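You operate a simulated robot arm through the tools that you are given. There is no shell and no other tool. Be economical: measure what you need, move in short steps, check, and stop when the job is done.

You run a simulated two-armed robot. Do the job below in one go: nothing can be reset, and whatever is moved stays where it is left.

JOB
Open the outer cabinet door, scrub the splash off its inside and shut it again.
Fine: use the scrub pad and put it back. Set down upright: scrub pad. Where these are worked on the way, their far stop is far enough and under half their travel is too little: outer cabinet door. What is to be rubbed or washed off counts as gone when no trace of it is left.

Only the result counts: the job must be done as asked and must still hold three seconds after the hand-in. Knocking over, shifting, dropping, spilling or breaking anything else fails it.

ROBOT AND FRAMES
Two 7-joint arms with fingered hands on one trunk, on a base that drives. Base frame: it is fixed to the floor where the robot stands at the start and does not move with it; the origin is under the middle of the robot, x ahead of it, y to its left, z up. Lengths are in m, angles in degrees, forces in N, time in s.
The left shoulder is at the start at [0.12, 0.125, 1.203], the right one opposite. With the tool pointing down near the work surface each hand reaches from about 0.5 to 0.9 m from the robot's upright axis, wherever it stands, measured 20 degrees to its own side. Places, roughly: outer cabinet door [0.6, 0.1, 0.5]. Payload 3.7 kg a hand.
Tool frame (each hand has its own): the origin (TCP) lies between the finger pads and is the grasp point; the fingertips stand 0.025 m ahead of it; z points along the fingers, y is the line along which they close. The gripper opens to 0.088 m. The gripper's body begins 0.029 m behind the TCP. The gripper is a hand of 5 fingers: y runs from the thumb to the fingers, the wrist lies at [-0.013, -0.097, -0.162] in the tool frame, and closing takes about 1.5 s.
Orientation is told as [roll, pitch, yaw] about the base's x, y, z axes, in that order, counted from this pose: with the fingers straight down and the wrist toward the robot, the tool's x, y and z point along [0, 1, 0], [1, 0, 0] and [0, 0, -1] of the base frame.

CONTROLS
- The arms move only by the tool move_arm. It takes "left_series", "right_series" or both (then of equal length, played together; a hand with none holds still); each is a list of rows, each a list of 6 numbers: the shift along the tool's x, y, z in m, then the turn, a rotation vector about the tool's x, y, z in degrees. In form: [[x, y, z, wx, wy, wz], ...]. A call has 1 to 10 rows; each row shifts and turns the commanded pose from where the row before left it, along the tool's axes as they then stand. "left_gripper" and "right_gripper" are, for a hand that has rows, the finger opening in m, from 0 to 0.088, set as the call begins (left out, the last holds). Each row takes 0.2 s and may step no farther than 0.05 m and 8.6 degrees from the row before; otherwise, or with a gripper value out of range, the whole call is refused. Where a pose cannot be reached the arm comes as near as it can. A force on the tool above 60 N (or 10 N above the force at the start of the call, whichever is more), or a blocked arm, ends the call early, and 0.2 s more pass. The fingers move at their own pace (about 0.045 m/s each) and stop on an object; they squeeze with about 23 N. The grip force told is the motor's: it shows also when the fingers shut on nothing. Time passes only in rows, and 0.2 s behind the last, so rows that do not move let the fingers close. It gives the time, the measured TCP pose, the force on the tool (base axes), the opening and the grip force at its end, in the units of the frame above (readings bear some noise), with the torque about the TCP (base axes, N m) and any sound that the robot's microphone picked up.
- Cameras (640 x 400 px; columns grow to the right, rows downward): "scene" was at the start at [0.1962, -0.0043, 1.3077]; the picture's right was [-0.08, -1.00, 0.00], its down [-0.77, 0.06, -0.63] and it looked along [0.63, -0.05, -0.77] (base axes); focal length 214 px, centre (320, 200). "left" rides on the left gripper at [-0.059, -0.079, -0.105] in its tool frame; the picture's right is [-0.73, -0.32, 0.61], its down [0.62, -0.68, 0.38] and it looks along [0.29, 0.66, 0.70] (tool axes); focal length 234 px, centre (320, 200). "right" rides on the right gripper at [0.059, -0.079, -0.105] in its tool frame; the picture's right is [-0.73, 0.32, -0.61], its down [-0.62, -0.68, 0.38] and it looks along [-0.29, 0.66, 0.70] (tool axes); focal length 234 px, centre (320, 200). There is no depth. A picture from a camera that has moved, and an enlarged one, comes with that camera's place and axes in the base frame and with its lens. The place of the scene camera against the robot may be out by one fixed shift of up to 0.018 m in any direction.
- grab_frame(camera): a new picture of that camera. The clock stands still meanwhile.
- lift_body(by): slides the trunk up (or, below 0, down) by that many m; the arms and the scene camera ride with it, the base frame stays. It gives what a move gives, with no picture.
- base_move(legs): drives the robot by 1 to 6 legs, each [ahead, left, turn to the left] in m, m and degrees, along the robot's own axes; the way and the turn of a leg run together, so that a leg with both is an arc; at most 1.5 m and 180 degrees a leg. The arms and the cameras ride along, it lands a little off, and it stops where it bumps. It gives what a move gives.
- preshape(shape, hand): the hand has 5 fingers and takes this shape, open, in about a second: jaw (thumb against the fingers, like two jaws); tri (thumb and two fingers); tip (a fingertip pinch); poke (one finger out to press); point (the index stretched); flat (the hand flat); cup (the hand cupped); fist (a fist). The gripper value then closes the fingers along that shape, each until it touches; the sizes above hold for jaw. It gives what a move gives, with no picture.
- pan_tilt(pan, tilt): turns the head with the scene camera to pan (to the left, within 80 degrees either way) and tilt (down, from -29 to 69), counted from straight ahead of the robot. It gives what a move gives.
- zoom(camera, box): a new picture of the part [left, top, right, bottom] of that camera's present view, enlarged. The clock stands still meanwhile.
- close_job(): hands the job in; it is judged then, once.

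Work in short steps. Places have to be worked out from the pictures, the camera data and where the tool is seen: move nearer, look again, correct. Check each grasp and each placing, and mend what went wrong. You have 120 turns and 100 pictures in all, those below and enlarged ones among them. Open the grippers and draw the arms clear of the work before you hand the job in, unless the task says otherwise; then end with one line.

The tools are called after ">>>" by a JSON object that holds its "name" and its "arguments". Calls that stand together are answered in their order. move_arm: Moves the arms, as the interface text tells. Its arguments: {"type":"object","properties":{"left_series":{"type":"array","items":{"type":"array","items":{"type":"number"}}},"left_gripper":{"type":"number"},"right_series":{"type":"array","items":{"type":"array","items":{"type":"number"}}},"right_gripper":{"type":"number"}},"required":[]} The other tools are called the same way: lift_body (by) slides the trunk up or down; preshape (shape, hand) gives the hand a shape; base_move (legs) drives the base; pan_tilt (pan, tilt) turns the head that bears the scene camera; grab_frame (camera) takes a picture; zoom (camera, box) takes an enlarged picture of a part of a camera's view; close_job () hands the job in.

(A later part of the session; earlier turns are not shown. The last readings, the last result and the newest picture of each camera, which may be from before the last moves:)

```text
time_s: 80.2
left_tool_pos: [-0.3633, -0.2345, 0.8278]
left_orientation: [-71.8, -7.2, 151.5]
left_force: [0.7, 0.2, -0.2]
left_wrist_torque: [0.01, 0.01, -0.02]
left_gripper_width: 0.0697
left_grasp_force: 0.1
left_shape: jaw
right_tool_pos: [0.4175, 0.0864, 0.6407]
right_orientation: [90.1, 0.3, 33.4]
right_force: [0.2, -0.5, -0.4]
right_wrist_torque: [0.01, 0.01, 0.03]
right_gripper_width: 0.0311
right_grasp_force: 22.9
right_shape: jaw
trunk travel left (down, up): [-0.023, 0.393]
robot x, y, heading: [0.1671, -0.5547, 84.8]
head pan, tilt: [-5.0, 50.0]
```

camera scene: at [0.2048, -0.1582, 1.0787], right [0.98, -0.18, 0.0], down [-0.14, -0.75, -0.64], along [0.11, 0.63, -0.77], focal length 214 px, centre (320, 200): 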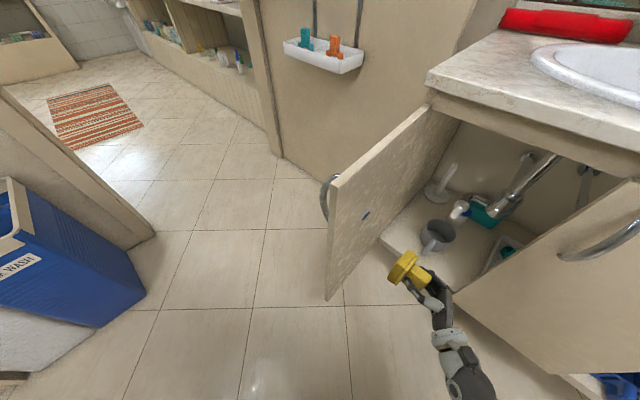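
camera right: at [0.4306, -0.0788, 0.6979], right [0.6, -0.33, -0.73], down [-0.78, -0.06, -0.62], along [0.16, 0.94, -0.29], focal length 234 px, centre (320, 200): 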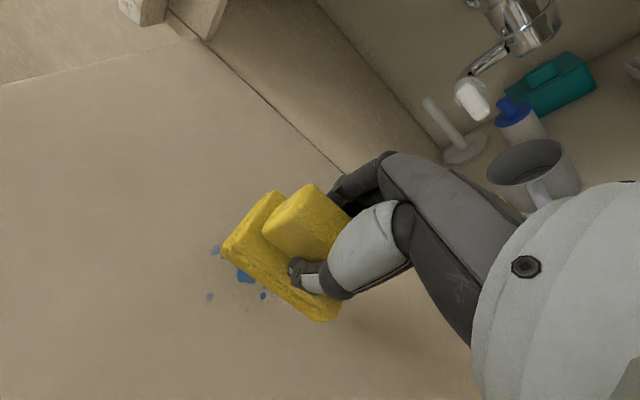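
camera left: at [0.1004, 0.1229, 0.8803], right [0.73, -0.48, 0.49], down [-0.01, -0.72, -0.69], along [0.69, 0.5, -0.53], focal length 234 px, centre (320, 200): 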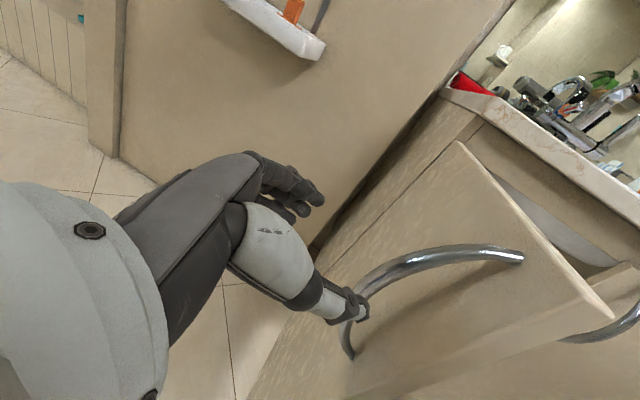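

No contact yet, so I continue.

>>> {"name": "move_arm", "arguments": {"right_series": [[0, 0, 0.006, 0, 0, 0], [0, 0, 0.005, 0, 0, 0], [0, 0, 0, 0, 0, 0]]}}

>>> {"name": "zoom", "arguments": {"camera": "scene", "box": [300, 150, 460, 300]}}

```text
time_s: 81.0
left_tool_pos: [-0.3623, -0.2341, 0.8274]
left_orientation: [-71.7, -7.2, 151.6]
left_force: [-0.4, 0.3, -0.2]
left_wrist_torque: [0.01, -0.01, -0.03]
left_gripper_width: 0.0698
left_grasp_force: 0.1
left_shape: jaw
right_tool_pos: [0.4123, 0.0952, 0.6403]
right_orientation: [90.1, 0.3, 33.5]
right_force: [0.2, -0.4, -1.2]
right_wrist_torque: [-0.01, -0.03, 0.01]
right_gripper_width: 0.0312
right_grasp_force: 22.8
right_shape: jaw
trunk travel left (down, up): [-0.023, 0.393]
robot x, y, heading: [0.1678, -0.5564, 84.8]
head pan, tilt: [-5.0, 50.0]
```

```text
2.67 times, centred on (380, 225) of scene
camera zoom: at [0.2048, -0.1582, 1.0787], right [0.98, -0.18, 0.0], down [-0.14, -0.75, -0.64], along [0.11, 0.63, -0.77], focal length 572 px, centre (160, 133)
```

zoom: 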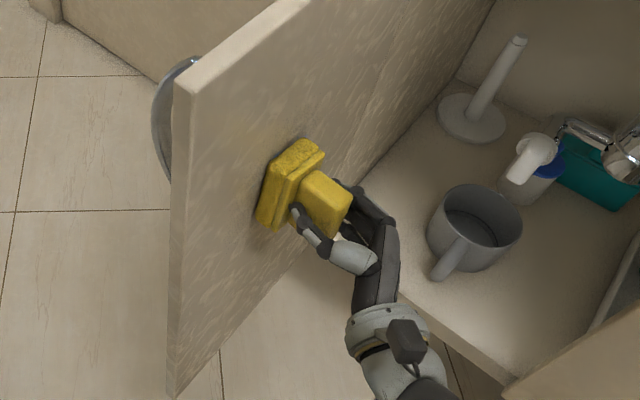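

The pad touches, but the door swings a little further with it, so it wasn't quite at its stop. I keep pushing gently until it bears.

>>> {"name": "move_arm", "arguments": {"right_series": [[0, 0, 0.01, 0, 0, 0], [0, 0, 0.01, 0, 0, 0], [0, 0, 0.01, 0, 0, 0], [0, 0, 0, 0, 0, 0]]}}

>>> {"name": "grab_frame", "arguments": {"camera": "scene"}}

```text
time_s: 82.0
left_tool_pos: [-0.3622, -0.2352, 0.8271]
left_orientation: [-71.8, -7.2, 151.6]
left_force: [0.0, -0.2, 0.4]
left_wrist_torque: [0.01, -0.02, -0.05]
left_gripper_width: 0.0699
left_grasp_force: 0.1
left_shape: jaw
right_tool_pos: [0.3947, 0.1199, 0.6402]
right_orientation: [90.1, 0.3, 33.5]
right_force: [-0.2, 0.5, -0.1]
right_wrist_torque: [-0.03, 0.0, -0.04]
right_gripper_width: 0.0311
right_grasp_force: 23.0
right_shape: jaw
trunk travel left (down, up): [-0.023, 0.393]
robot x, y, heading: [0.1686, -0.5566, 84.9]
head pan, tilt: [-5.0, 50.0]
```

```text
40 pictures are left
camera scene: at [0.2048, -0.1582, 1.0787], right [0.98, -0.18, 0.0], down [-0.14, -0.75, -0.64], along [0.11, 0.63, -0.77], focal length 214 px, centre (320, 200)
```

scene: 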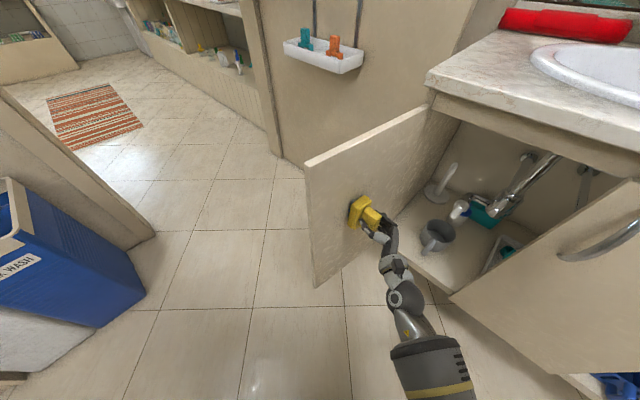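

The door still swings freely, at about 100°. I keep pushing, turning the hand with it, to find the stop.

>>> {"name": "move_arm", "arguments": {"right_series": [[0, 0, 0.01, -5, 0, 0], [0, 0, 0.01, -5, 0, 0], [0, 0, 0.01, -3, 0, 0], [0, 0, 0.01, -3, 0, 0], [0, 0, 0, 0, 0, 0]]}}

>>> {"name": "grab_frame", "arguments": {"camera": "scene"}}

```text
time_s: 83.0
left_tool_pos: [-0.3608, -0.2366, 0.829]
left_orientation: [-71.7, -7.3, 151.4]
left_force: [0.6, 1.0, -0.7]
left_wrist_torque: [0.03, 0.02, 0.01]
left_gripper_width: 0.0701
left_grasp_force: 0.0
left_shape: jaw
right_tool_pos: [0.3863, 0.1473, 0.6365]
right_orientation: [89.7, 0.4, 17.0]
right_force: [3.5, -23.0, 2.0]
right_wrist_torque: [0.23, 0.06, 0.5]
right_gripper_width: 0.0337
right_grasp_force: 23.0
right_shape: jaw
trunk travel left (down, up): [-0.023, 0.393]
robot x, y, heading: [0.1697, -0.556, 84.6]
head pan, tilt: [-5.0, 50.0]
stopped in row 5 (right hand): the force on the tool passed its limit at 71 N (the readings are from after the stop); the commanded pose is now the measured one
```

```text
39 pictures are left
camera scene: at [0.2064, -0.1609, 1.0791], right [0.98, -0.18, 0.0], down [-0.14, -0.75, -0.64], along [0.12, 0.63, -0.77], focal length 214 px, centre (320, 200)
```

scene: 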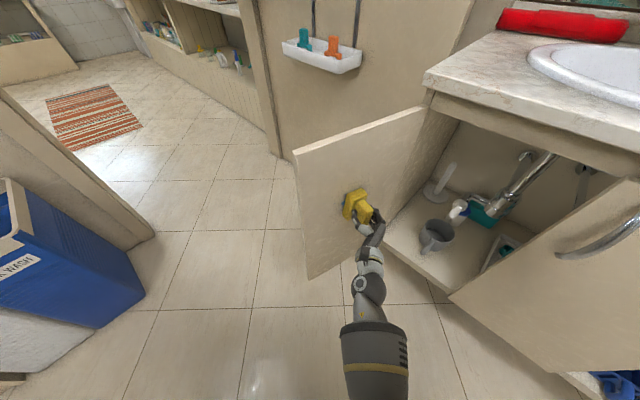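

The door is now at its far stop, about 108°, and the pad presses on it with ~23 N. By my estimate the splash centre lies about 0.025 m toward the free edge from the pad centre. I scrub in short strokes over that area.

>>> {"name": "move_arm", "arguments": {"right_series": [[0, -0.012, 0, 0, 0, 0], [0, -0.012, 0, 0, 0, 0], [0.015, 0, 0, 0, 0, 0], [0.015, 0, 0, 0, 0, 0], [-0.015, 0, 0, 0, 0, 0], [-0.015, 0, 0, 0, 0, 0], [-0.015, 0, 0, 0, 0, 0], [-0.015, 0, 0, 0, 0, 0], [0.015, 0, 0, 0, 0, 0], [0.015, 0, 0, 0, 0, 0]]}}

>>> {"name": "grab_frame", "arguments": {"camera": "right"}}

>>> {"name": "zoom", "arguments": {"camera": "scene", "box": [280, 130, 440, 260]}}

```text
time_s: 85.2
left_tool_pos: [-0.3607, -0.2366, 0.83]
left_orientation: [-71.7, -7.3, 151.5]
left_force: [-0.1, 0.4, -1.4]
left_wrist_torque: [0.01, 0.01, -0.02]
left_gripper_width: 0.0699
left_grasp_force: 0.0
left_shape: jaw
right_tool_pos: [0.3613, 0.1396, 0.634]
right_orientation: [89.4, 0.6, 17.0]
right_force: [14.6, -37.6, -9.9]
right_wrist_torque: [-0.05, 0.08, 0.04]
right_gripper_width: 0.034
right_grasp_force: 23.4
right_shape: jaw
trunk travel left (down, up): [-0.023, 0.393]
robot x, y, heading: [0.1702, -0.5539, 84.8]
head pan, tilt: [-5.0, 50.0]
```

```text
38 pictures are left
camera right: at [0.3169, 0.0146, 0.6949], right [0.48, -0.49, -0.72], down [-0.77, 0.16, -0.62], along [0.42, 0.85, -0.3], focal length 234 px, centre (320, 200)
```

right: 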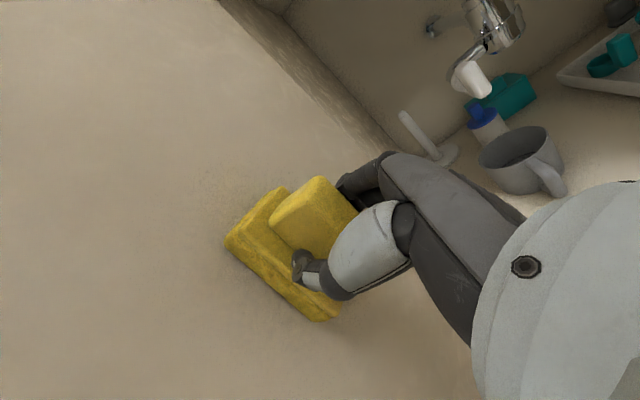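

```text
3.08 times, centred on (360, 195) of scene
camera zoom: at [0.2066, -0.1608, 1.0791], right [0.98, -0.18, 0.0], down [-0.14, -0.75, -0.64], along [0.11, 0.63, -0.77], focal length 660 px, centre (197, 215)
```

zoom: 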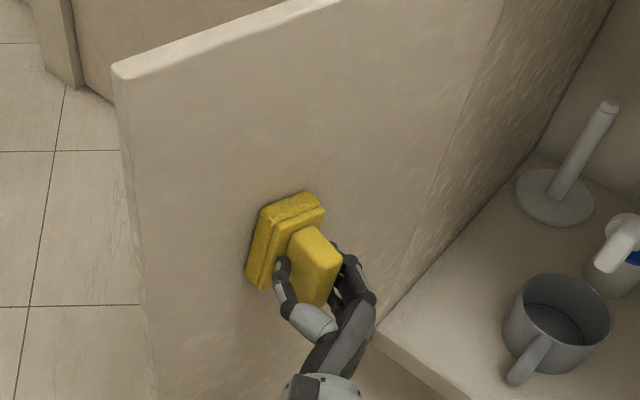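

No blue shows around the pad. I add strokes sideways at the top and bottom of the area for full coverage, easing the pressure slightly.

>>> {"name": "move_arm", "arguments": {"right_series": [[0.02, -0.015, -0.002, 0, 0, 0], [0, -0.015, 0, 0, 0, 0], [-0.02, 0, 0, 0, 0, 0], [-0.02, 0, 0, 0, 0, 0], [0, 0.02, 0, 0, 0, 0], [0, 0.02, 0, 0, 0, 0], [0, 0.015, 0, 0, 0, 0], [0.02, 0, 0, 0, 0, 0], [0.02, 0, 0, 0, 0, 0], [-0.02, -0.02, 0, 0, 0, 0]]}}

>>> {"name": "move_arm", "arguments": {"right_series": [[0, 0, -0.03, 0, 0, 0], [0, 0, -0.04, 0, 0, 0], [0, 0, -0.04, 0, 0, 0], [0, 0, 0, 0, 0, 0]]}}

>>> {"name": "grab_frame", "arguments": {"camera": "right"}}

>>> {"name": "zoom", "arguments": {"camera": "scene", "box": [280, 130, 440, 260]}}

```text
time_s: 87.4
left_tool_pos: [-0.3619, -0.2359, 0.8294]
left_orientation: [-71.8, -7.3, 151.6]
left_force: [-0.1, 0.5, -0.6]
left_wrist_torque: [-0.01, -0.02, 0.02]
left_gripper_width: 0.0699
left_grasp_force: 0.0
left_shape: jaw
right_tool_pos: [0.3673, 0.1411, 0.6398]
right_orientation: [90.0, 0.4, 17.0]
right_force: [13.9, -25.6, 2.9]
right_wrist_torque: [0.21, 0.02, -0.28]
right_gripper_width: 0.033
right_grasp_force: 23.0
right_shape: jaw
trunk travel left (down, up): [-0.023, 0.393]
robot x, y, heading: [0.1717, -0.5576, 84.9]
head pan, tilt: [-5.0, 50.0]
```

```text
time_s: 88.4
left_tool_pos: [-0.3605, -0.235, 0.8288]
left_orientation: [-71.7, -7.2, 151.5]
left_force: [-0.8, 0.0, 0.4]
left_wrist_torque: [-0.02, -0.02, 0.06]
left_gripper_width: 0.0698
left_grasp_force: 0.0
left_shape: jaw
right_tool_pos: [0.3991, 0.0365, 0.6374]
right_orientation: [89.7, 0.4, 17.3]
right_force: [0.2, -0.7, 0.3]
right_wrist_torque: [-0.09, 0.02, -0.02]
right_gripper_width: 0.0308
right_grasp_force: 22.9
right_shape: jaw
trunk travel left (down, up): [-0.023, 0.393]
robot x, y, heading: [0.1653, -0.5568, 84.6]
head pan, tilt: [-5.0, 50.0]
```

```text
36 pictures are left
camera right: at [0.3537, -0.088, 0.698], right [0.49, -0.49, -0.72], down [-0.77, 0.16, -0.62], along [0.42, 0.86, -0.3], focal length 234 px, centre (320, 200)
```

right: 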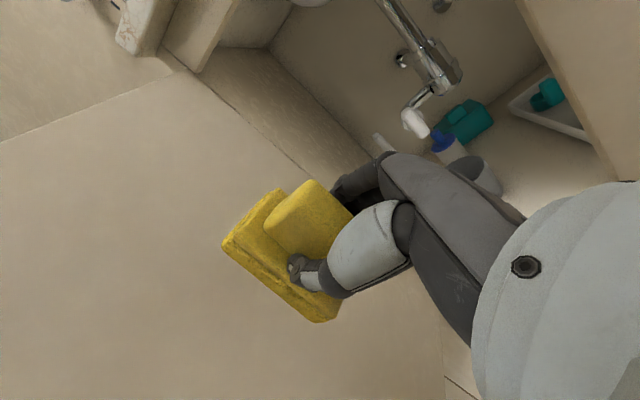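

```text
3.08 times, centred on (360, 195) of scene
camera zoom: at [0.2056, -0.1593, 1.0788], right [0.98, -0.18, 0.0], down [-0.14, -0.75, -0.64], along [0.11, 0.63, -0.77], focal length 660 px, centre (197, 215)
```

zoom: 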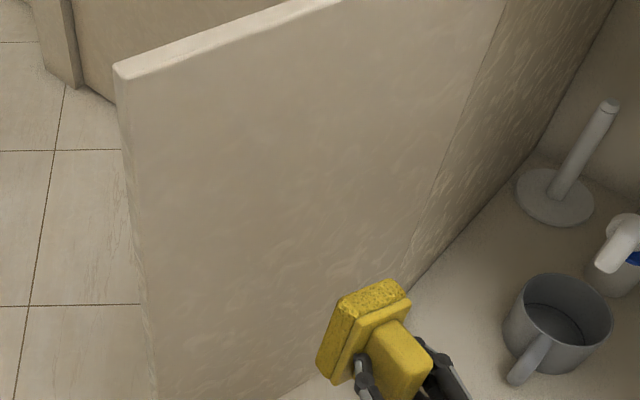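

The splash looks gone. I check the area at higher magnification for faint traces.

>>> {"name": "zoom", "arguments": {"camera": "scene", "box": [310, 150, 390, 210]}}

>>> {"name": "zoom", "arguments": {"camera": "right", "box": [80, 110, 300, 330]}}

```text
6.67 times, centred on (350, 180) of scene
camera zoom: at [0.2056, -0.1593, 1.0788], right [0.98, -0.18, 0.0], down [-0.14, -0.75, -0.64], along [0.11, 0.63, -0.77], focal length 1430 px, centre (120, 333)
```

zoom: 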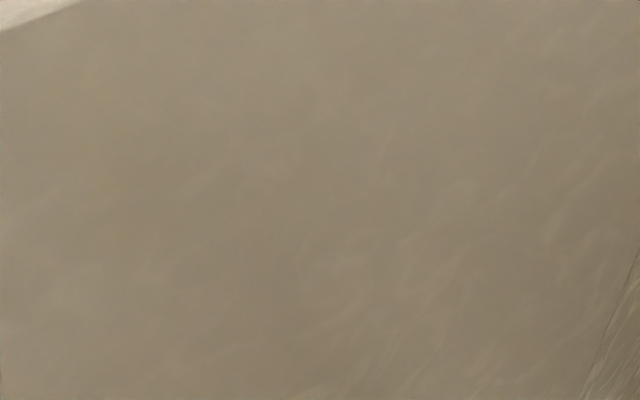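

```text
1.82 times, centred on (190, 220) of right
camera zoom: at [0.3537, -0.088, 0.698], right [0.49, -0.49, -0.72], down [-0.77, 0.16, -0.62], along [0.42, 0.86, -0.3], focal length 426 px, centre (556, 164)
```

zoom: 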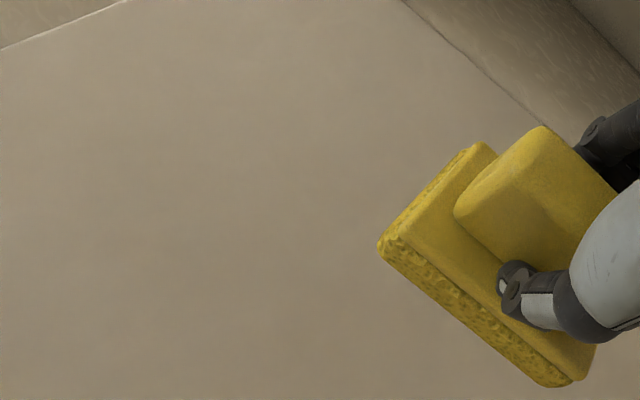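

The inside is clean. I back the base away from the door, keeping the pad level, and then return the hand to fingers-down in open space.

>>> {"name": "base_move", "arguments": {"legs": [[-0.35, 0.05, 0]]}}

>>> {"name": "move_arm", "arguments": {"right_series": [[0.045, 0, 0, 0, 0, 0], [0.045, 0, 0, 0, 0, 0], [0.045, 0, 0, 0, 0, 0], [0.045, 0, 0, 0, 0, 0], [0, 0, 0, 4.62, -4.62, -4.62], [0, 0, 0, 4.62, -4.62, -4.62], [0, 0, 0, 4.62, -4.62, -4.62], [0, 0, 0, 4.62, -4.62, -4.62], [0, 0, 0, 0, 0, 0]]}}

>>> {"name": "grab_frame", "arguments": {"camera": "scene"}}

```text
time_s: 90.7
left_tool_pos: [-0.4441, -0.5808, 0.8284]
left_orientation: [-71.8, -7.2, 151.6]
left_force: [-0.4, 0.7, 0.1]
left_wrist_torque: [-0.03, 0.01, 0.02]
left_gripper_width: 0.0697
left_grasp_force: 0.0
left_shape: jaw
right_tool_pos: [0.3148, -0.3082, 0.6382]
right_orientation: [89.6, 0.4, 17.4]
right_force: [-0.5, 0.1, 0.1]
right_wrist_torque: [-0.03, -0.01, 0.02]
right_gripper_width: 0.0309
right_grasp_force: 23.1
right_shape: jaw
trunk travel left (down, up): [-0.023, 0.393]
robot x, y, heading: [0.0921, -0.9021, 84.7]
head pan, tilt: [-5.0, 50.0]
```

```text
time_s: 92.7
left_tool_pos: [-0.4442, -0.5817, 0.8282]
left_orientation: [-71.6, -7.1, 151.6]
left_force: [0.1, 0.2, 1.2]
left_wrist_torque: [0.01, -0.01, 0.02]
left_gripper_width: 0.0697
left_grasp_force: 0.0
left_shape: jaw
right_tool_pos: [0.352, -0.3081, 0.7696]
right_orientation: [68.1, -14.3, 39.2]
right_force: [-0.2, -0.4, -1.4]
right_wrist_torque: [-0.02, 0.02, -0.01]
right_gripper_width: 0.0308
right_grasp_force: 22.6
right_shape: jaw
right hand out of reach, approached as far as the arm can: row 3, 4, 5, 6, 7, 8
trunk travel left (down, up): [-0.023, 0.393]
robot x, y, heading: [0.0888, -0.9006, 84.6]
head pan, tilt: [-5.0, 50.0]
```

```text
32 pictures are left
camera scene: at [0.1227, -0.5036, 1.0787], right [0.98, -0.18, 0.0], down [-0.14, -0.75, -0.64], along [0.11, 0.63, -0.77], focal length 214 px, centre (320, 200)
```

scene: 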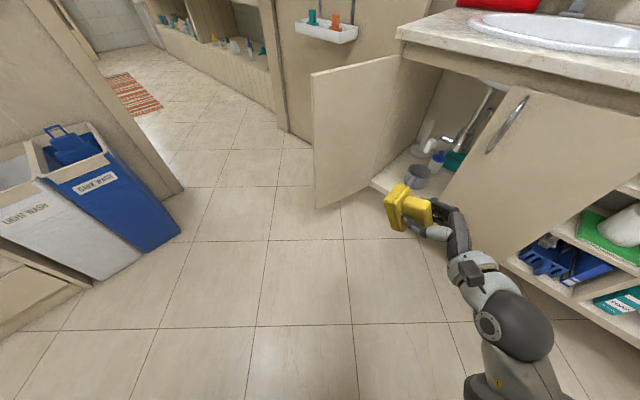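

I continue turning toward fingers-down.

>>> {"name": "move_arm", "arguments": {"right_series": [[0, 0, 0, 4.62, -4.62, -4.62], [0, 0, 0, 4.62, -4.62, -4.62], [0, 0, 0, 4.62, -4.62, -4.62], [0, 0, 0, 4.62, -4.62, -4.62], [0, 0, 0, 4.62, -4.62, -4.62], [0, 0, 0, 4.62, -4.62, -4.62], [0, 0, 0, 0, 0, 0]]}}

>>> {"name": "grab_frame", "arguments": {"camera": "scene"}}

```text
time_s: 94.3
left_tool_pos: [-0.4437, -0.5808, 0.8294]
left_orientation: [-71.6, -7.2, 151.6]
left_force: [-0.2, 0.5, 0.9]
left_wrist_torque: [-0.01, 0.0, -0.03]
left_gripper_width: 0.0699
left_grasp_force: 0.1
left_shape: jaw
right_tool_pos: [0.3548, -0.3023, 0.7652]
right_orientation: [28.1, -16.4, 79.5]
right_force: [-0.3, 0.3, -0.4]
right_wrist_torque: [-0.04, -0.01, 0.0]
right_gripper_width: 0.0307
right_grasp_force: 23.1
right_shape: jaw
right hand out of reach, approached as far as the arm can: row 1, 3
trunk travel left (down, up): [-0.023, 0.393]
robot x, y, heading: [0.089, -0.8997, 84.6]
head pan, tilt: [-5.0, 50.0]
```

```text
31 pictures are left
camera scene: at [0.1227, -0.5036, 1.0787], right [0.98, -0.18, 0.0], down [-0.14, -0.75, -0.64], along [0.11, 0.63, -0.77], focal length 214 px, centre (320, 200)
```

scene: 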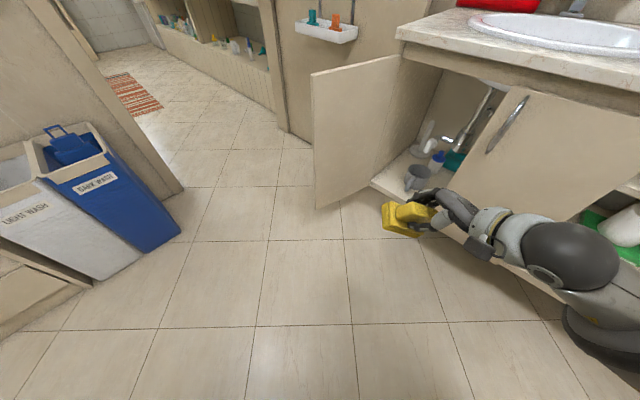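

About 32° remains. I apply the computed turn to fingers-down and then raise the trunk.

>>> {"name": "move_arm", "arguments": {"right_series": [[0, 0, 0, 4.1, -6.9, 0.65], [0, 0, 0, 4.1, -6.9, 0.65], [0, 0, 0, 4.1, -6.9, 0.65], [0, 0, 0, 4.1, -6.9, 0.65], [0, 0, 0, 0, 0, 0]]}}

>>> {"name": "lift_body", "arguments": {"by": 0.2}}

>>> {"name": "grab_frame", "arguments": {"camera": "right"}}

```text
time_s: 95.5
left_tool_pos: [-0.4439, -0.5803, 0.8276]
left_orientation: [-71.6, -7.2, 151.6]
left_force: [-0.1, 0.1, 1.0]
left_wrist_torque: [-0.02, -0.02, -0.02]
left_gripper_width: 0.07
left_grasp_force: 0.1
left_shape: jaw
right_tool_pos: [0.3574, -0.2983, 0.764]
right_orientation: [0.1, 0.0, 80.8]
right_force: [-0.1, 1.1, -0.6]
right_wrist_torque: [0.01, 0.01, -0.03]
right_gripper_width: 0.0306
right_grasp_force: 23.1
right_shape: jaw
right hand out of reach, approached as far as the arm can: row 1
trunk travel left (down, up): [-0.023, 0.393]
robot x, y, heading: [0.0839, -0.9015, 84.5]
head pan, tilt: [-5.0, 50.0]
```

```text
time_s: 97.7
left_tool_pos: [-0.4435, -0.5795, 1.0263]
left_orientation: [-71.6, -7.1, 151.5]
left_force: [-1.0, 0.4, 0.4]
left_wrist_torque: [-0.02, 0.03, 0.02]
left_gripper_width: 0.07
left_grasp_force: 0.1
left_shape: jaw
right_tool_pos: [0.3553, -0.2976, 0.9626]
right_orientation: [0.3, 0.0, 80.9]
right_force: [-1.0, -0.1, -0.1]
right_wrist_torque: [0.01, 0.0, -0.01]
right_gripper_width: 0.0307
right_grasp_force: 23.6
right_shape: jaw
trunk travel left (down, up): [-0.223, 0.193]
robot x, y, heading: [0.088, -0.9011, 84.9]
head pan, tilt: [-5.0, 50.0]
```

```text
30 pictures are left
camera right: at [0.2854, -0.3678, 1.0678], right [0.77, 0.2, 0.6], down [0.51, -0.77, -0.39], along [0.39, 0.6, -0.7], focal length 234 px, centre (320, 200)
```

right: 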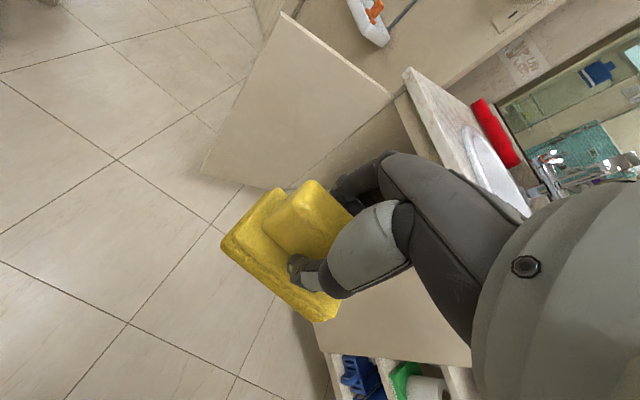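

The pad is upright, fingers down. I raise it and drive back to the place from which I picked it up.

>>> {"name": "move_arm", "arguments": {"right_series": [[0, 0, -0.045, 0, 0, 0], [0, 0, -0.045, 0, 0, 0], [0, 0, -0.045, 0, 0, 0], [0, 0, -0.04, 0, 0, 0]]}}

>>> {"name": "base_move", "arguments": {"legs": [[0, 0, -48], [0.437, -0.029, 0]]}}

>>> {"name": "pan_tilt", "arguments": {"pan": -5, "tilt": 45}}

>>> {"name": "grab_frame", "arguments": {"camera": "scene"}}

```text
time_s: 98.7
left_tool_pos: [-0.4448, -0.5806, 1.0286]
left_orientation: [-71.7, -7.2, 151.5]
left_force: [0.0, -0.4, 0.2]
left_wrist_torque: [-0.01, 0.02, 0.03]
left_gripper_width: 0.0701
left_grasp_force: 0.0
left_shape: jaw
right_tool_pos: [0.3572, -0.2987, 1.1416]
right_orientation: [0.1, -0.1, 80.8]
right_force: [-0.3, 0.2, 0.1]
right_wrist_torque: [-0.02, 0.0, -0.01]
right_gripper_width: 0.0305
right_grasp_force: 23.1
right_shape: jaw
trunk travel left (down, up): [-0.223, 0.193]
robot x, y, heading: [0.0876, -0.9008, 84.7]
head pan, tilt: [-5.0, 50.0]
```

```text
time_s: 103.5
left_tool_pos: [0.3275, -0.0502, 1.028]
left_orientation: [-71.6, -7.2, 104.3]
left_force: [-0.8, 0.5, -0.1]
left_wrist_torque: [-0.01, -0.01, 0.01]
left_gripper_width: 0.0698
left_grasp_force: 0.1
left_shape: jaw
right_tool_pos: [1.0783, -0.4478, 1.1399]
right_orientation: [0.2, -0.1, 33.7]
right_force: [-0.3, 0.5, -0.5]
right_wrist_torque: [0.01, -0.01, 0.0]
right_gripper_width: 0.0307
right_grasp_force: 22.9
right_shape: jaw
trunk travel left (down, up): [-0.223, 0.193]
robot x, y, heading: [0.4517, -0.6578, 37.6]
head pan, tilt: [-5.0, 50.0]
```

```text
time_s: 104.2
left_tool_pos: [0.3267, -0.0491, 1.0275]
left_orientation: [-71.7, -7.3, 104.3]
left_force: [-0.1, 0.5, -0.7]
left_wrist_torque: [0.06, 0.0, -0.01]
left_gripper_width: 0.0698
left_grasp_force: 0.0
left_shape: jaw
right_tool_pos: [1.0765, -0.4471, 1.1399]
right_orientation: [0.3, -0.2, 33.5]
right_force: [0.1, -0.5, -0.9]
right_wrist_torque: [-0.02, 0.02, 0.01]
right_gripper_width: 0.0306
right_grasp_force: 22.7
right_shape: jaw
trunk travel left (down, up): [-0.223, 0.193]
robot x, y, heading: [0.4519, -0.658, 37.7]
head pan, tilt: [-5.0, 45.0]
```

```text
29 pictures are left
camera scene: at [0.6141, -0.5353, 1.3157], right [0.54, -0.84, 0.0], down [-0.6, -0.38, -0.71], along [0.6, 0.38, -0.71], focal length 214 px, centre (320, 200)
```

scene: 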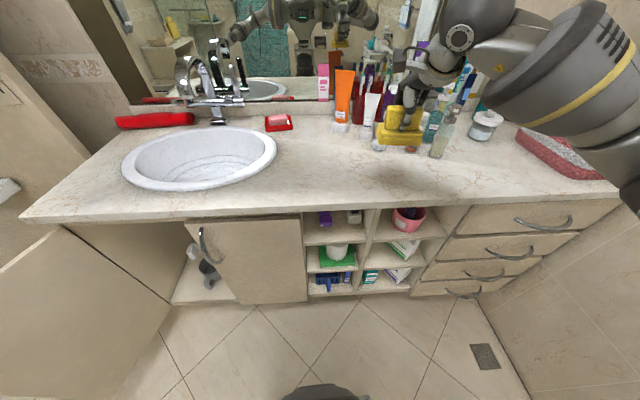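

I move over the original spot at TCP (1.036,-0.278) and descend part-way.

>>> {"name": "move_arm", "arguments": {"right_series": [[0.045, 0, 0, 0, 0, 0], [0.045, 0, 0, 0, 0, 0], [0.045, 0, 0, 0, 0, 0], [0.0286, 0.03, 0, 0, 0, 0], [0, 0.029, 0, 0, 0, 0], [0, 0, 0.045, 0, 0, 0], [0, 0, 0.045, 0, 0, 0], [0, 0, 0.025, 0, 0, 0], [0, 0, 0, 0, 0, 0]]}}

>>> {"name": "zoom", "arguments": {"camera": "scene", "box": [260, 100, 380, 200]}}

>>> {"name": "grab_frame", "arguments": {"camera": "right"}}

```text
time_s: 106.2
left_tool_pos: [0.3268, -0.0494, 1.0281]
left_orientation: [-71.7, -7.2, 104.3]
left_force: [-0.1, -0.5, -0.3]
left_wrist_torque: [0.0, 0.0, -0.02]
left_gripper_width: 0.0699
left_grasp_force: 0.0
left_shape: jaw
right_tool_pos: [1.036, -0.2787, 1.0263]
right_orientation: [0.1, -0.1, 33.6]
right_force: [0.0, -0.4, -0.7]
right_wrist_torque: [-0.01, 0.03, 0.01]
right_gripper_width: 0.0304
right_grasp_force: 23.2
right_shape: jaw
trunk travel left (down, up): [-0.223, 0.193]
robot x, y, heading: [0.4507, -0.657, 37.4]
head pan, tilt: [-5.0, 45.0]
```

```text
4.00 times, centred on (320, 150) of scene
camera zoom: at [0.614, -0.5353, 1.3157], right [0.54, -0.84, 0.0], down [-0.6, -0.38, -0.71], along [0.6, 0.38, -0.71], focal length 858 px, centre (320, 400)
```

zoom: 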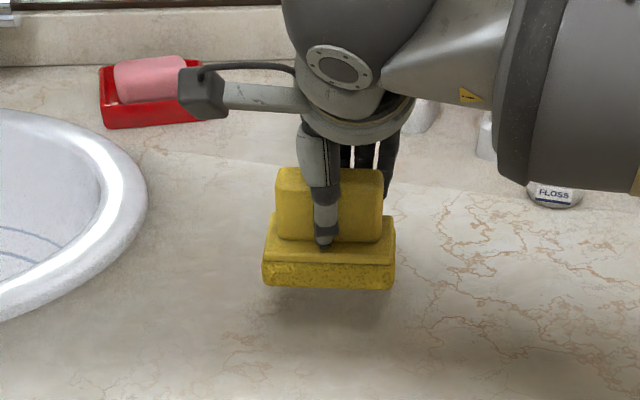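

```text
27 pictures are left
camera right: at [0.9375, -0.2748, 1.1302], right [0.67, -0.43, 0.61], down [-0.22, -0.89, -0.39], along [0.71, 0.12, -0.69], focal length 234 px, centre (320, 200)
```

right: 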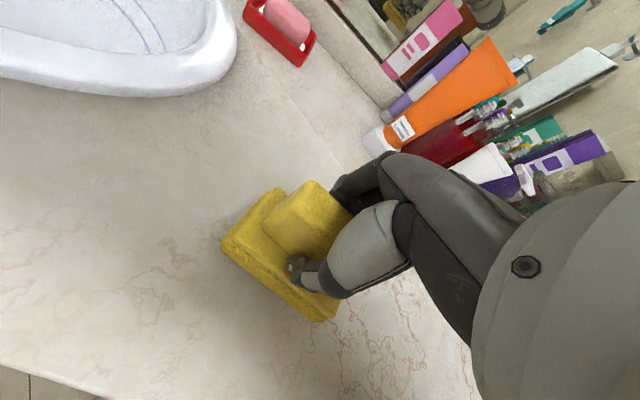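

The pad looks level and within a few millimetres of the original alignment. I lower it to just above the counter, then feel for contact.

>>> {"name": "move_arm", "arguments": {"right_series": [[0, 0, 0.03, 0, 0, 0], [0, 0, 0.01, 0, 0, 0], [0, 0, 0.005, 0, 0, 0], [0, 0, 0, 0, 0, 0]]}}

>>> {"name": "zoom", "arguments": {"camera": "scene", "box": [260, 100, 380, 200]}}

```text
time_s: 107.2
left_tool_pos: [0.3251, -0.05, 1.0293]
left_orientation: [-71.7, -7.2, 104.3]
left_force: [0.2, 0.1, 0.1]
left_wrist_torque: [-0.01, -0.01, -0.02]
left_gripper_width: 0.0699
left_grasp_force: 0.1
left_shape: jaw
right_tool_pos: [1.0366, -0.2778, 0.9837]
right_orientation: [0.3, -0.6, 33.7]
right_force: [0.5, 0.0, 14.0]
right_wrist_torque: [0.03, 0.06, 0.0]
right_gripper_width: 0.031
right_grasp_force: 23.1
right_shape: jaw
trunk travel left (down, up): [-0.223, 0.193]
robot x, y, heading: [0.4485, -0.6592, 37.6]
head pan, tilt: [-5.0, 45.0]
```

```text
4.00 times, centred on (320, 150) of scene
camera zoom: at [0.6129, -0.5363, 1.3162], right [0.54, -0.84, 0.0], down [-0.6, -0.38, -0.71], along [0.6, 0.38, -0.71], focal length 858 px, centre (320, 400)
```

zoom: 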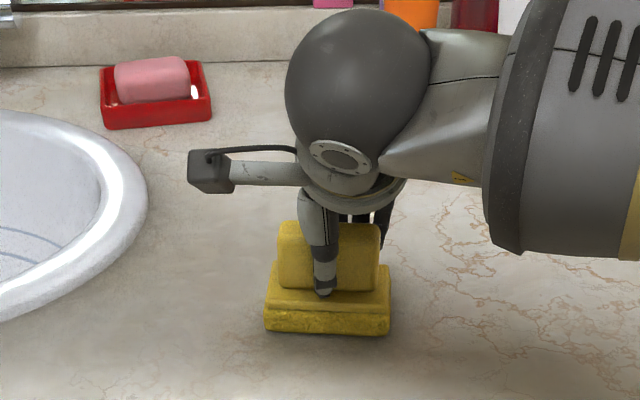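

The pad bears on the counter with 14 N and sits upright. I release and rise straight up.

>>> {"name": "move_arm", "arguments": {"right_series": [[0, 0, 0, 0, 0, 0], [0, 0, 0, 0, 0, 0], [0, 0, 0, 0, 0, 0], [0, 0, 0, 0, 0, 0], [0, 0, -0.02, 0, 0, 0], [0, 0, -0.04, 0, 0, 0], [0, 0, -0.045, 0, 0, 0], [0, 0, -0.045, 0, 0, 0], [0, 0, 0, 0, 0, 0]], "right_gripper": 0.075}}

>>> {"name": "grab_frame", "arguments": {"camera": "scene"}}

>>> {"name": "zoom", "arguments": {"camera": "scene", "box": [260, 100, 380, 200]}}

```text
time_s: 109.2
left_tool_pos: [0.3266, -0.0499, 1.0284]
left_orientation: [-71.6, -7.2, 104.3]
left_force: [0.2, 0.1, -0.2]
left_wrist_torque: [0.01, 0.01, 0.0]
left_gripper_width: 0.0701
left_grasp_force: 0.1
left_shape: jaw
right_tool_pos: [1.0377, -0.2777, 1.129]
right_orientation: [0.2, -0.1, 33.5]
right_force: [0.5, 0.1, -0.4]
right_wrist_torque: [0.03, -0.03, 0.01]
right_gripper_width: 0.0749
right_grasp_force: 0.1
right_shape: jaw
trunk travel left (down, up): [-0.223, 0.193]
robot x, y, heading: [0.4507, -0.6564, 37.7]
head pan, tilt: [-5.0, 45.0]
```

```text
25 pictures are left
camera scene: at [0.6147, -0.5351, 1.3155], right [0.54, -0.84, 0.0], down [-0.6, -0.38, -0.71], along [0.6, 0.38, -0.71], focal length 214 px, centre (320, 200)
```

scene: 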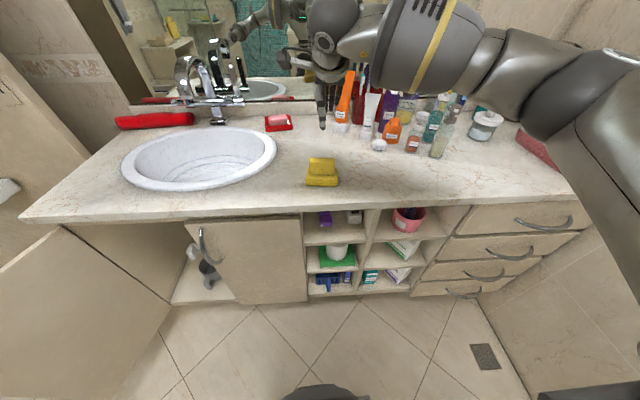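

```text
4.00 times, centred on (320, 150) of scene
camera zoom: at [0.6147, -0.5351, 1.3155], right [0.54, -0.84, 0.0], down [-0.6, -0.38, -0.71], along [0.6, 0.38, -0.71], focal length 858 px, centre (320, 400)
```

zoom: 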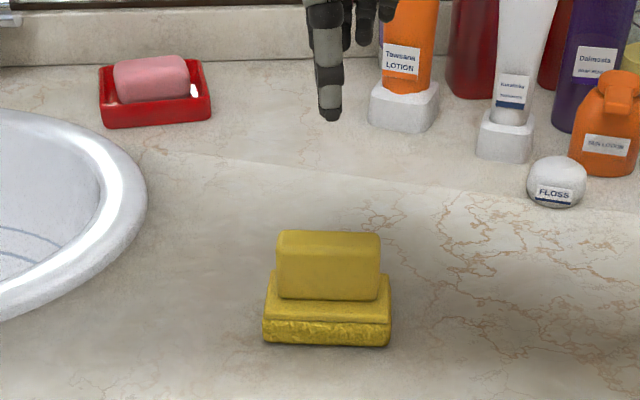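

The pad stands upright in its place. I draw the right hand back, then drive to where the left arm earlier worked the door, lowering the trunk again.

>>> {"name": "move_arm", "arguments": {"right_series": [[0, -0.045, 0, 0, 0, 0], [0, -0.045, 0, 0, 0, 0], [0, -0.045, 0, 0, 0, 0], [0, -0.045, 0, 0, 0, 0], [-0.04, -0.03, 0, 0, 0, 0], [-0.04, 0, 0, 0, 0, 0], [0, 0, 0, 0, 0, 0]]}}

>>> {"name": "base_move", "arguments": {"legs": [[-0.14, 0.1, 0]]}}

>>> {"name": "lift_body", "arguments": {"by": -0.2}}

>>> {"name": "pan_tilt", "arguments": {"pan": 45, "tilt": 45}}

>>> {"name": "grab_frame", "arguments": {"camera": "scene"}}

```text
time_s: 110.8
left_tool_pos: [0.3261, -0.0484, 1.0272]
left_orientation: [-71.7, -7.2, 104.4]
left_force: [0.5, -1.1, 0.7]
left_wrist_torque: [0.02, -0.02, 0.01]
left_gripper_width: 0.07
left_grasp_force: 0.2
left_shape: jaw
right_tool_pos: [0.9058, -0.4619, 1.1307]
right_orientation: [0.2, -0.1, 33.7]
right_force: [0.4, -1.1, 0.9]
right_wrist_torque: [0.01, 0.03, -0.01]
right_gripper_width: 0.0747
right_grasp_force: 0.0
right_shape: jaw
trunk travel left (down, up): [-0.223, 0.193]
robot x, y, heading: [0.451, -0.6588, 37.6]
head pan, tilt: [-5.0, 45.0]
```

```text
time_s: 112.3
left_tool_pos: [0.154, -0.0555, 1.0276]
left_orientation: [-71.7, -7.2, 104.4]
left_force: [-1.0, -0.3, 0.4]
left_wrist_torque: [-0.02, -0.03, 0.01]
left_gripper_width: 0.0697
left_grasp_force: 0.0
left_shape: jaw
right_tool_pos: [0.7338, -0.4647, 1.1297]
right_orientation: [0.1, -0.2, 33.6]
right_force: [-0.4, 0.6, -0.5]
right_wrist_torque: [0.0, 0.02, 0.01]
right_gripper_width: 0.0748
right_grasp_force: 0.1
right_shape: jaw
trunk travel left (down, up): [-0.223, 0.193]
robot x, y, heading: [0.2829, -0.6597, 37.6]
head pan, tilt: [-5.0, 45.0]
```

```text
time_s: 114.5
left_tool_pos: [0.1541, -0.0552, 0.8273]
left_orientation: [-71.8, -7.3, 104.4]
left_force: [0.1, 0.0, 0.2]
left_wrist_torque: [0.02, 0.02, 0.04]
left_gripper_width: 0.0695
left_grasp_force: 0.0
left_shape: jaw
right_tool_pos: [0.7664, -0.44, 0.7543]
right_orientation: [-2.1, 31.2, 33.1]
right_force: [-0.9, 0.3, -0.2]
right_wrist_torque: [-0.01, -0.02, 0.0]
right_gripper_width: 0.0749
right_grasp_force: 0.0
right_shape: jaw
trunk travel left (down, up): [-0.023, 0.393]
robot x, y, heading: [0.2801, -0.6627, 37.6]
head pan, tilt: [-5.0, 45.0]
```

```text
time_s: 115.7
left_tool_pos: [0.154, -0.0553, 0.8287]
left_orientation: [-71.6, -7.2, 104.4]
left_force: [-0.4, -0.4, -0.4]
left_wrist_torque: [0.0, -0.02, 0.0]
left_gripper_width: 0.0698
left_grasp_force: 0.0
left_shape: jaw
right_tool_pos: [0.7684, -0.4405, 0.7562]
right_orientation: [-2.2, 31.2, 32.9]
right_force: [-0.2, 1.4, -0.5]
right_wrist_torque: [-0.03, 0.0, 0.02]
right_gripper_width: 0.075
right_grasp_force: 0.0
right_shape: jaw
trunk travel left (down, up): [-0.023, 0.393]
robot x, y, heading: [0.2777, -0.6654, 37.3]
head pan, tilt: [45.0, 45.0]
```

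```text
23 pictures are left
camera scene: at [0.5736, -0.3943, 1.0915], right [0.84, -0.54, 0.0], down [-0.35, -0.55, -0.76], along [0.41, 0.64, -0.66], focal length 214 px, centre (320, 200)
```

scene: 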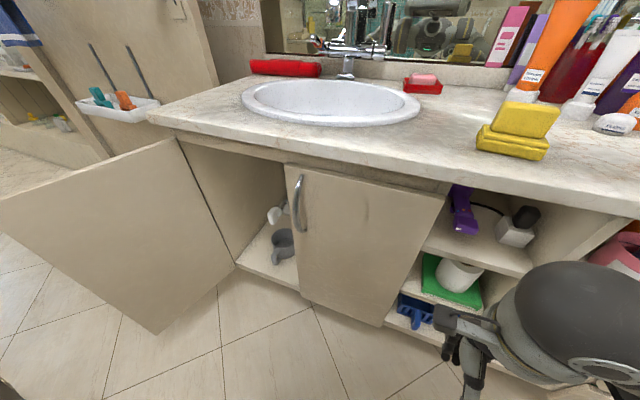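

The left hand already points along the door toward its hinge. I'll look through the left camera and move it left toward the door's free edge at z≈0.63, below the handle.

>>> {"name": "move_arm", "arguments": {"left_series": [[0.03, 0, -0.03, 0, 0, 0], [0.04, 0, -0.02, 0, 0, 0], [0.04, 0.03, -0.02, 0, 0, 0], [0.04, 0.04, -0.02, 0, 0, 0], [0.03, 0.04, -0.01, 0, 0, 0], [0, 0, 0, 0, 0, 0]], "left_gripper": 0.088}}

>>> {"name": "grab_frame", "arguments": {"camera": "left"}}

```text
refused: row 3 steps farther than a row can; nothing moved
```

```text
22 pictures are left
camera left: at [0.098, -0.1617, 0.9065], right [0.87, -0.17, 0.45], down [0.31, -0.53, -0.79], along [0.37, 0.83, -0.41], focal length 234 px, centre (320, 200)
```

left: 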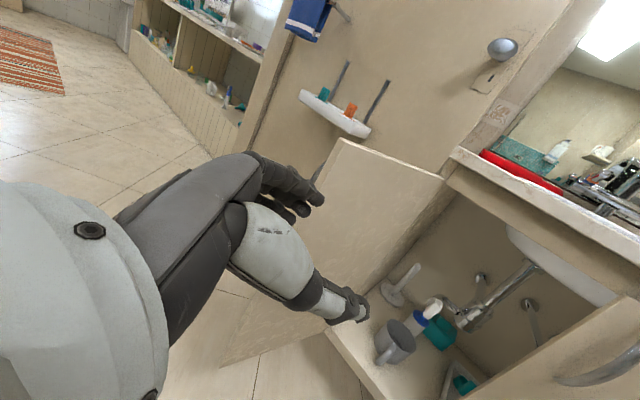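

The left view puts the door's free edge at about (0.222,0.15). I move to a spot 0.09 m short of it at z 0.64.

>>> {"name": "move_arm", "arguments": {"left_series": [[0.0318, 0.0255, 0.0153, 0, 0, 0], [0.0318, 0.0255, 0.0153, 0, 0, 0], [0.0318, 0.0255, 0.0153, 0, 0, 0], [0.0318, 0.0255, 0.0153, 0, 0, 0], [0.0318, 0.0255, 0.0153, 0, 0, 0], [0.0318, 0.0255, 0.0153, 0, 0, 0], [0, 0, 0, 0, 0, 0]], "left_gripper": 0.088}}

>>> {"name": "grab_frame", "arguments": {"camera": "left"}}

```text
time_s: 117.2
left_tool_pos: [0.1373, 0.1256, 0.6385]
left_orientation: [-71.8, -7.3, 104.4]
left_force: [-0.2, -0.3, 0.9]
left_wrist_torque: [0.02, 0.01, -0.01]
left_gripper_width: 0.0876
left_grasp_force: 0.0
left_shape: jaw
right_tool_pos: [0.7671, -0.4413, 0.7571]
right_orientation: [-2.2, 31.3, 33.0]
right_force: [0.4, 1.0, -0.5]
right_wrist_torque: [-0.03, 0.01, 0.0]
right_gripper_width: 0.0745
right_grasp_force: 0.0
right_shape: jaw
trunk travel left (down, up): [-0.023, 0.393]
robot x, y, heading: [0.2805, -0.6649, 37.7]
head pan, tilt: [45.0, 45.0]
```

```text
21 pictures are left
camera left: at [0.0807, 0.0186, 0.7175], right [0.87, -0.17, 0.45], down [0.31, -0.53, -0.79], along [0.37, 0.83, -0.41], focal length 234 px, centre (320, 200)
```

left: 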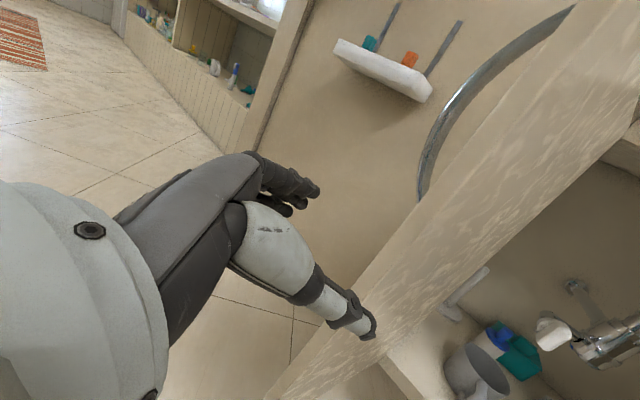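

The aim point lies slightly toward the outer side of the door edge, so I shift 0.012 m right and advance until the edge is between thumb and fingers.

>>> {"name": "move_arm", "arguments": {"left_series": [[0, -0.012, 0.02, 0, 0, 0], [0, 0, 0.03, 0, 0, 0], [0, 0, 0.025, 0, 0, 0], [0, 0, 0, 0, 0, 0]]}}

>>> {"name": "grab_frame", "arguments": {"camera": "left"}}

```text
time_s: 118.2
left_tool_pos: [0.2088, 0.1334, 0.6137]
left_orientation: [-71.7, -7.1, 104.4]
left_force: [0.0, 0.1, -0.3]
left_wrist_torque: [0.01, 0.03, -0.05]
left_gripper_width: 0.0877
left_grasp_force: 0.0
left_shape: jaw
right_tool_pos: [0.768, -0.4406, 0.7562]
right_orientation: [-2.1, 31.2, 33.0]
right_force: [-0.6, -0.1, 0.7]
right_wrist_torque: [0.01, -0.02, 0.04]
right_gripper_width: 0.0745
right_grasp_force: 0.0
right_shape: jaw
trunk travel left (down, up): [-0.023, 0.393]
robot x, y, heading: [0.2795, -0.6626, 37.6]
head pan, tilt: [45.0, 45.0]
```

```text
20 pictures are left
camera left: at [0.1518, 0.0268, 0.6918], right [0.87, -0.17, 0.45], down [0.31, -0.53, -0.79], along [0.37, 0.83, -0.41], focal length 234 px, centre (320, 200)
```

left: 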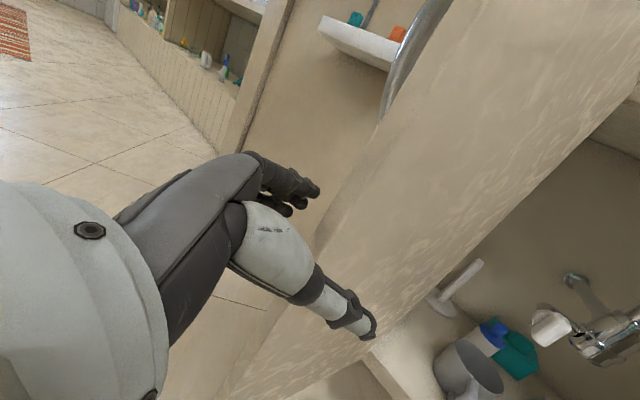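

The door edge is entering between fingers and thumb. I advance 0.03 m more and half close the fingers for a loose cage.

>>> {"name": "move_arm", "arguments": {"left_series": [[0, 0, 0.015, 0, 0, 0], [0, 0, 0.015, 0, 0, 0], [0, 0, 0, 0, 0, 0]]}}

>>> {"name": "move_arm", "arguments": {"left_series": [[0, 0, 0, 0, 0, 0], [0, 0, 0, 0, 0, 0], [0, 0, 0, 0, 0, 0], [0, 0, 0, 0, 0, 0], [0, 0, 0, 0, 0, 0]], "left_gripper": 0.045}}

>>> {"name": "grab_frame", "arguments": {"camera": "left"}}

```text
time_s: 119.0
left_tool_pos: [0.2347, 0.141, 0.6038]
left_orientation: [-71.9, -7.2, 104.4]
left_force: [-0.2, 0.6, 0.0]
left_wrist_torque: [0.01, -0.01, 0.01]
left_gripper_width: 0.0877
left_grasp_force: 0.0
left_shape: jaw
right_tool_pos: [0.7684, -0.4406, 0.755]
right_orientation: [-2.2, 31.2, 33.0]
right_force: [-0.5, 0.7, -1.1]
right_wrist_torque: [0.01, -0.04, 0.0]
right_gripper_width: 0.0746
right_grasp_force: 0.1
right_shape: jaw
trunk travel left (down, up): [-0.023, 0.393]
robot x, y, heading: [0.2853, -0.6638, 37.7]
head pan, tilt: [45.0, 45.0]
```

```text
time_s: 120.2
left_tool_pos: [0.2355, 0.1409, 0.6043]
left_orientation: [-71.7, -7.2, 104.3]
left_force: [0.8, 0.3, 0.4]
left_wrist_torque: [0.0, -0.02, -0.01]
left_gripper_width: 0.0459
left_grasp_force: 0.0
left_shape: jaw
right_tool_pos: [0.7684, -0.441, 0.7559]
right_orientation: [-2.2, 31.2, 33.0]
right_force: [-0.6, 0.1, 0.7]
right_wrist_torque: [-0.01, -0.03, -0.01]
right_gripper_width: 0.0746
right_grasp_force: 0.0
right_shape: jaw
trunk travel left (down, up): [-0.023, 0.393]
robot x, y, heading: [0.282, -0.6623, 37.5]
head pan, tilt: [45.0, 45.0]
```

```text
19 pictures are left
camera left: at [0.1783, 0.0345, 0.6827], right [0.87, -0.17, 0.45], down [0.31, -0.53, -0.79], along [0.37, 0.83, -0.41], focal length 234 px, centre (320, 200)
```

left: 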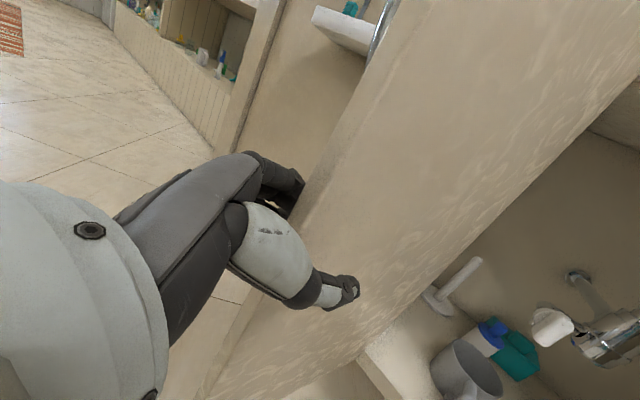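

The edge is caged between thumb and fingers. I swing the door shut along its arc, about 36° in this call, turning the hand half as much.

>>> {"name": "move_arm", "arguments": {"left_series": [[-0.0069, -0.0345, 0.0069, -2.82, 0.37, -0.94], [-0.0073, -0.034, 0.0085, -2.82, 0.37, -0.94], [-0.0079, -0.0335, 0.0103, -2.82, 0.37, -0.94], [-0.0083, -0.0327, 0.0119, -2.82, 0.37, -0.94], [-0.0088, -0.032, 0.0137, -2.82, 0.37, -0.94], [-0.0092, -0.0312, 0.0152, -2.82, 0.37, -0.94], [0, 0, 0, 0, 0, 0]]}}

>>> {"name": "grab_frame", "arguments": {"camera": "scene"}}

```text
time_s: 121.8
left_tool_pos: [0.3813, -0.011, 0.6055]
left_orientation: [-71.7, -7.1, 122.4]
left_force: [0.7, -0.4, -0.6]
left_wrist_torque: [0.02, 0.0, 0.02]
left_gripper_width: 0.0453
left_grasp_force: 0.1
left_shape: jaw
right_tool_pos: [0.7667, -0.4408, 0.7563]
right_orientation: [-2.2, 31.3, 33.0]
right_force: [0.1, -0.3, -0.3]
right_wrist_torque: [-0.02, 0.03, -0.01]
right_gripper_width: 0.0748
right_grasp_force: 0.1
right_shape: jaw
trunk travel left (down, up): [-0.023, 0.393]
robot x, y, heading: [0.281, -0.665, 37.5]
head pan, tilt: [45.0, 45.0]
```

```text
18 pictures are left
camera scene: at [0.5273, -0.3825, 1.0887], right [1.0, 0.01, 0.0], down [0.01, -0.68, -0.73], along [-0.01, 0.73, -0.68], focal length 214 px, centre (320, 200)
```

scene: 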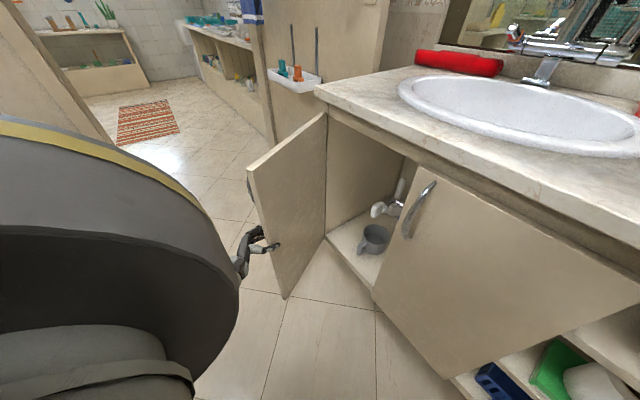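

The door follows, about 72° now. I continue another 30°.

>>> {"name": "move_arm", "arguments": {"left_series": [[-0.0096, -0.0301, 0.0168, -2.82, 0.37, -0.94], [-0.01, -0.0291, 0.0184, -2.82, 0.37, -0.94], [-0.0103, -0.0282, 0.0198, -2.82, 0.37, -0.94], [-0.0106, -0.0268, 0.0213, -2.82, 0.37, -0.94], [-0.0109, -0.0257, 0.0226, -2.82, 0.37, -0.94], [0, 0, 0, 0, 0, 0]]}}

>>> {"name": "grab_frame", "arguments": {"camera": "scene"}}

>>> {"name": "grab_frame", "arguments": {"camera": "left"}}

```text
time_s: 123.2
left_tool_pos: [0.5184, -0.0521, 0.5893]
left_orientation: [-68.6, -4.7, 133.3]
left_force: [-0.2, 0.8, 0.2]
left_wrist_torque: [0.0, 0.02, -0.01]
left_gripper_width: 0.0451
left_grasp_force: 0.1
left_shape: jaw
left hand out of reach, approached as far as the arm can: row 3, 4
right_tool_pos: [0.7672, -0.44, 0.7553]
right_orientation: [-2.2, 31.3, 33.0]
right_force: [0.2, -0.1, 0.7]
right_wrist_torque: [-0.03, -0.01, 0.03]
right_gripper_width: 0.075
right_grasp_force: 0.0
right_shape: jaw
trunk travel left (down, up): [-0.023, 0.393]
robot x, y, heading: [0.2824, -0.6624, 37.9]
head pan, tilt: [45.0, 45.0]
```

```text
17 pictures are left
camera scene: at [0.5276, -0.3853, 1.0834], right [1.0, 0.01, 0.0], down [0.0, -0.73, -0.69], along [0.0, 0.69, -0.73], focal length 214 px, centre (320, 200)
```

scene: 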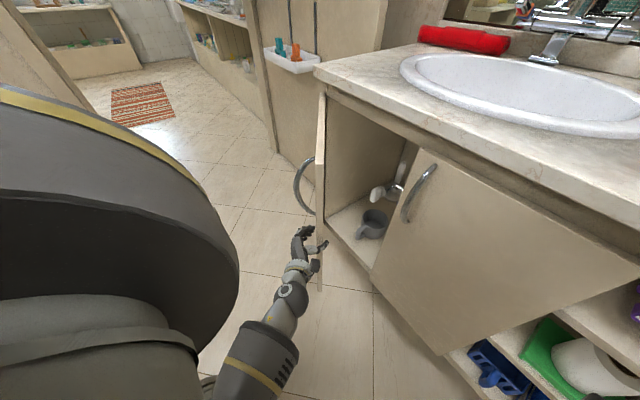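

```text
16 pictures are left
camera left: at [0.5213, -0.1673, 0.6754], right [0.85, 0.31, 0.43], down [0.52, -0.36, -0.77], along [-0.08, 0.88, -0.47], focal length 234 px, centre (320, 200)
```

left: 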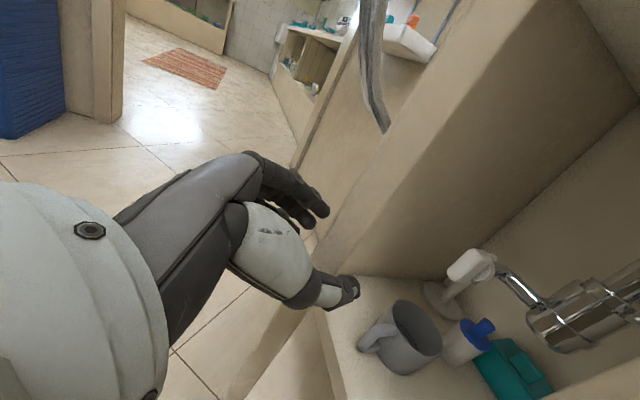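

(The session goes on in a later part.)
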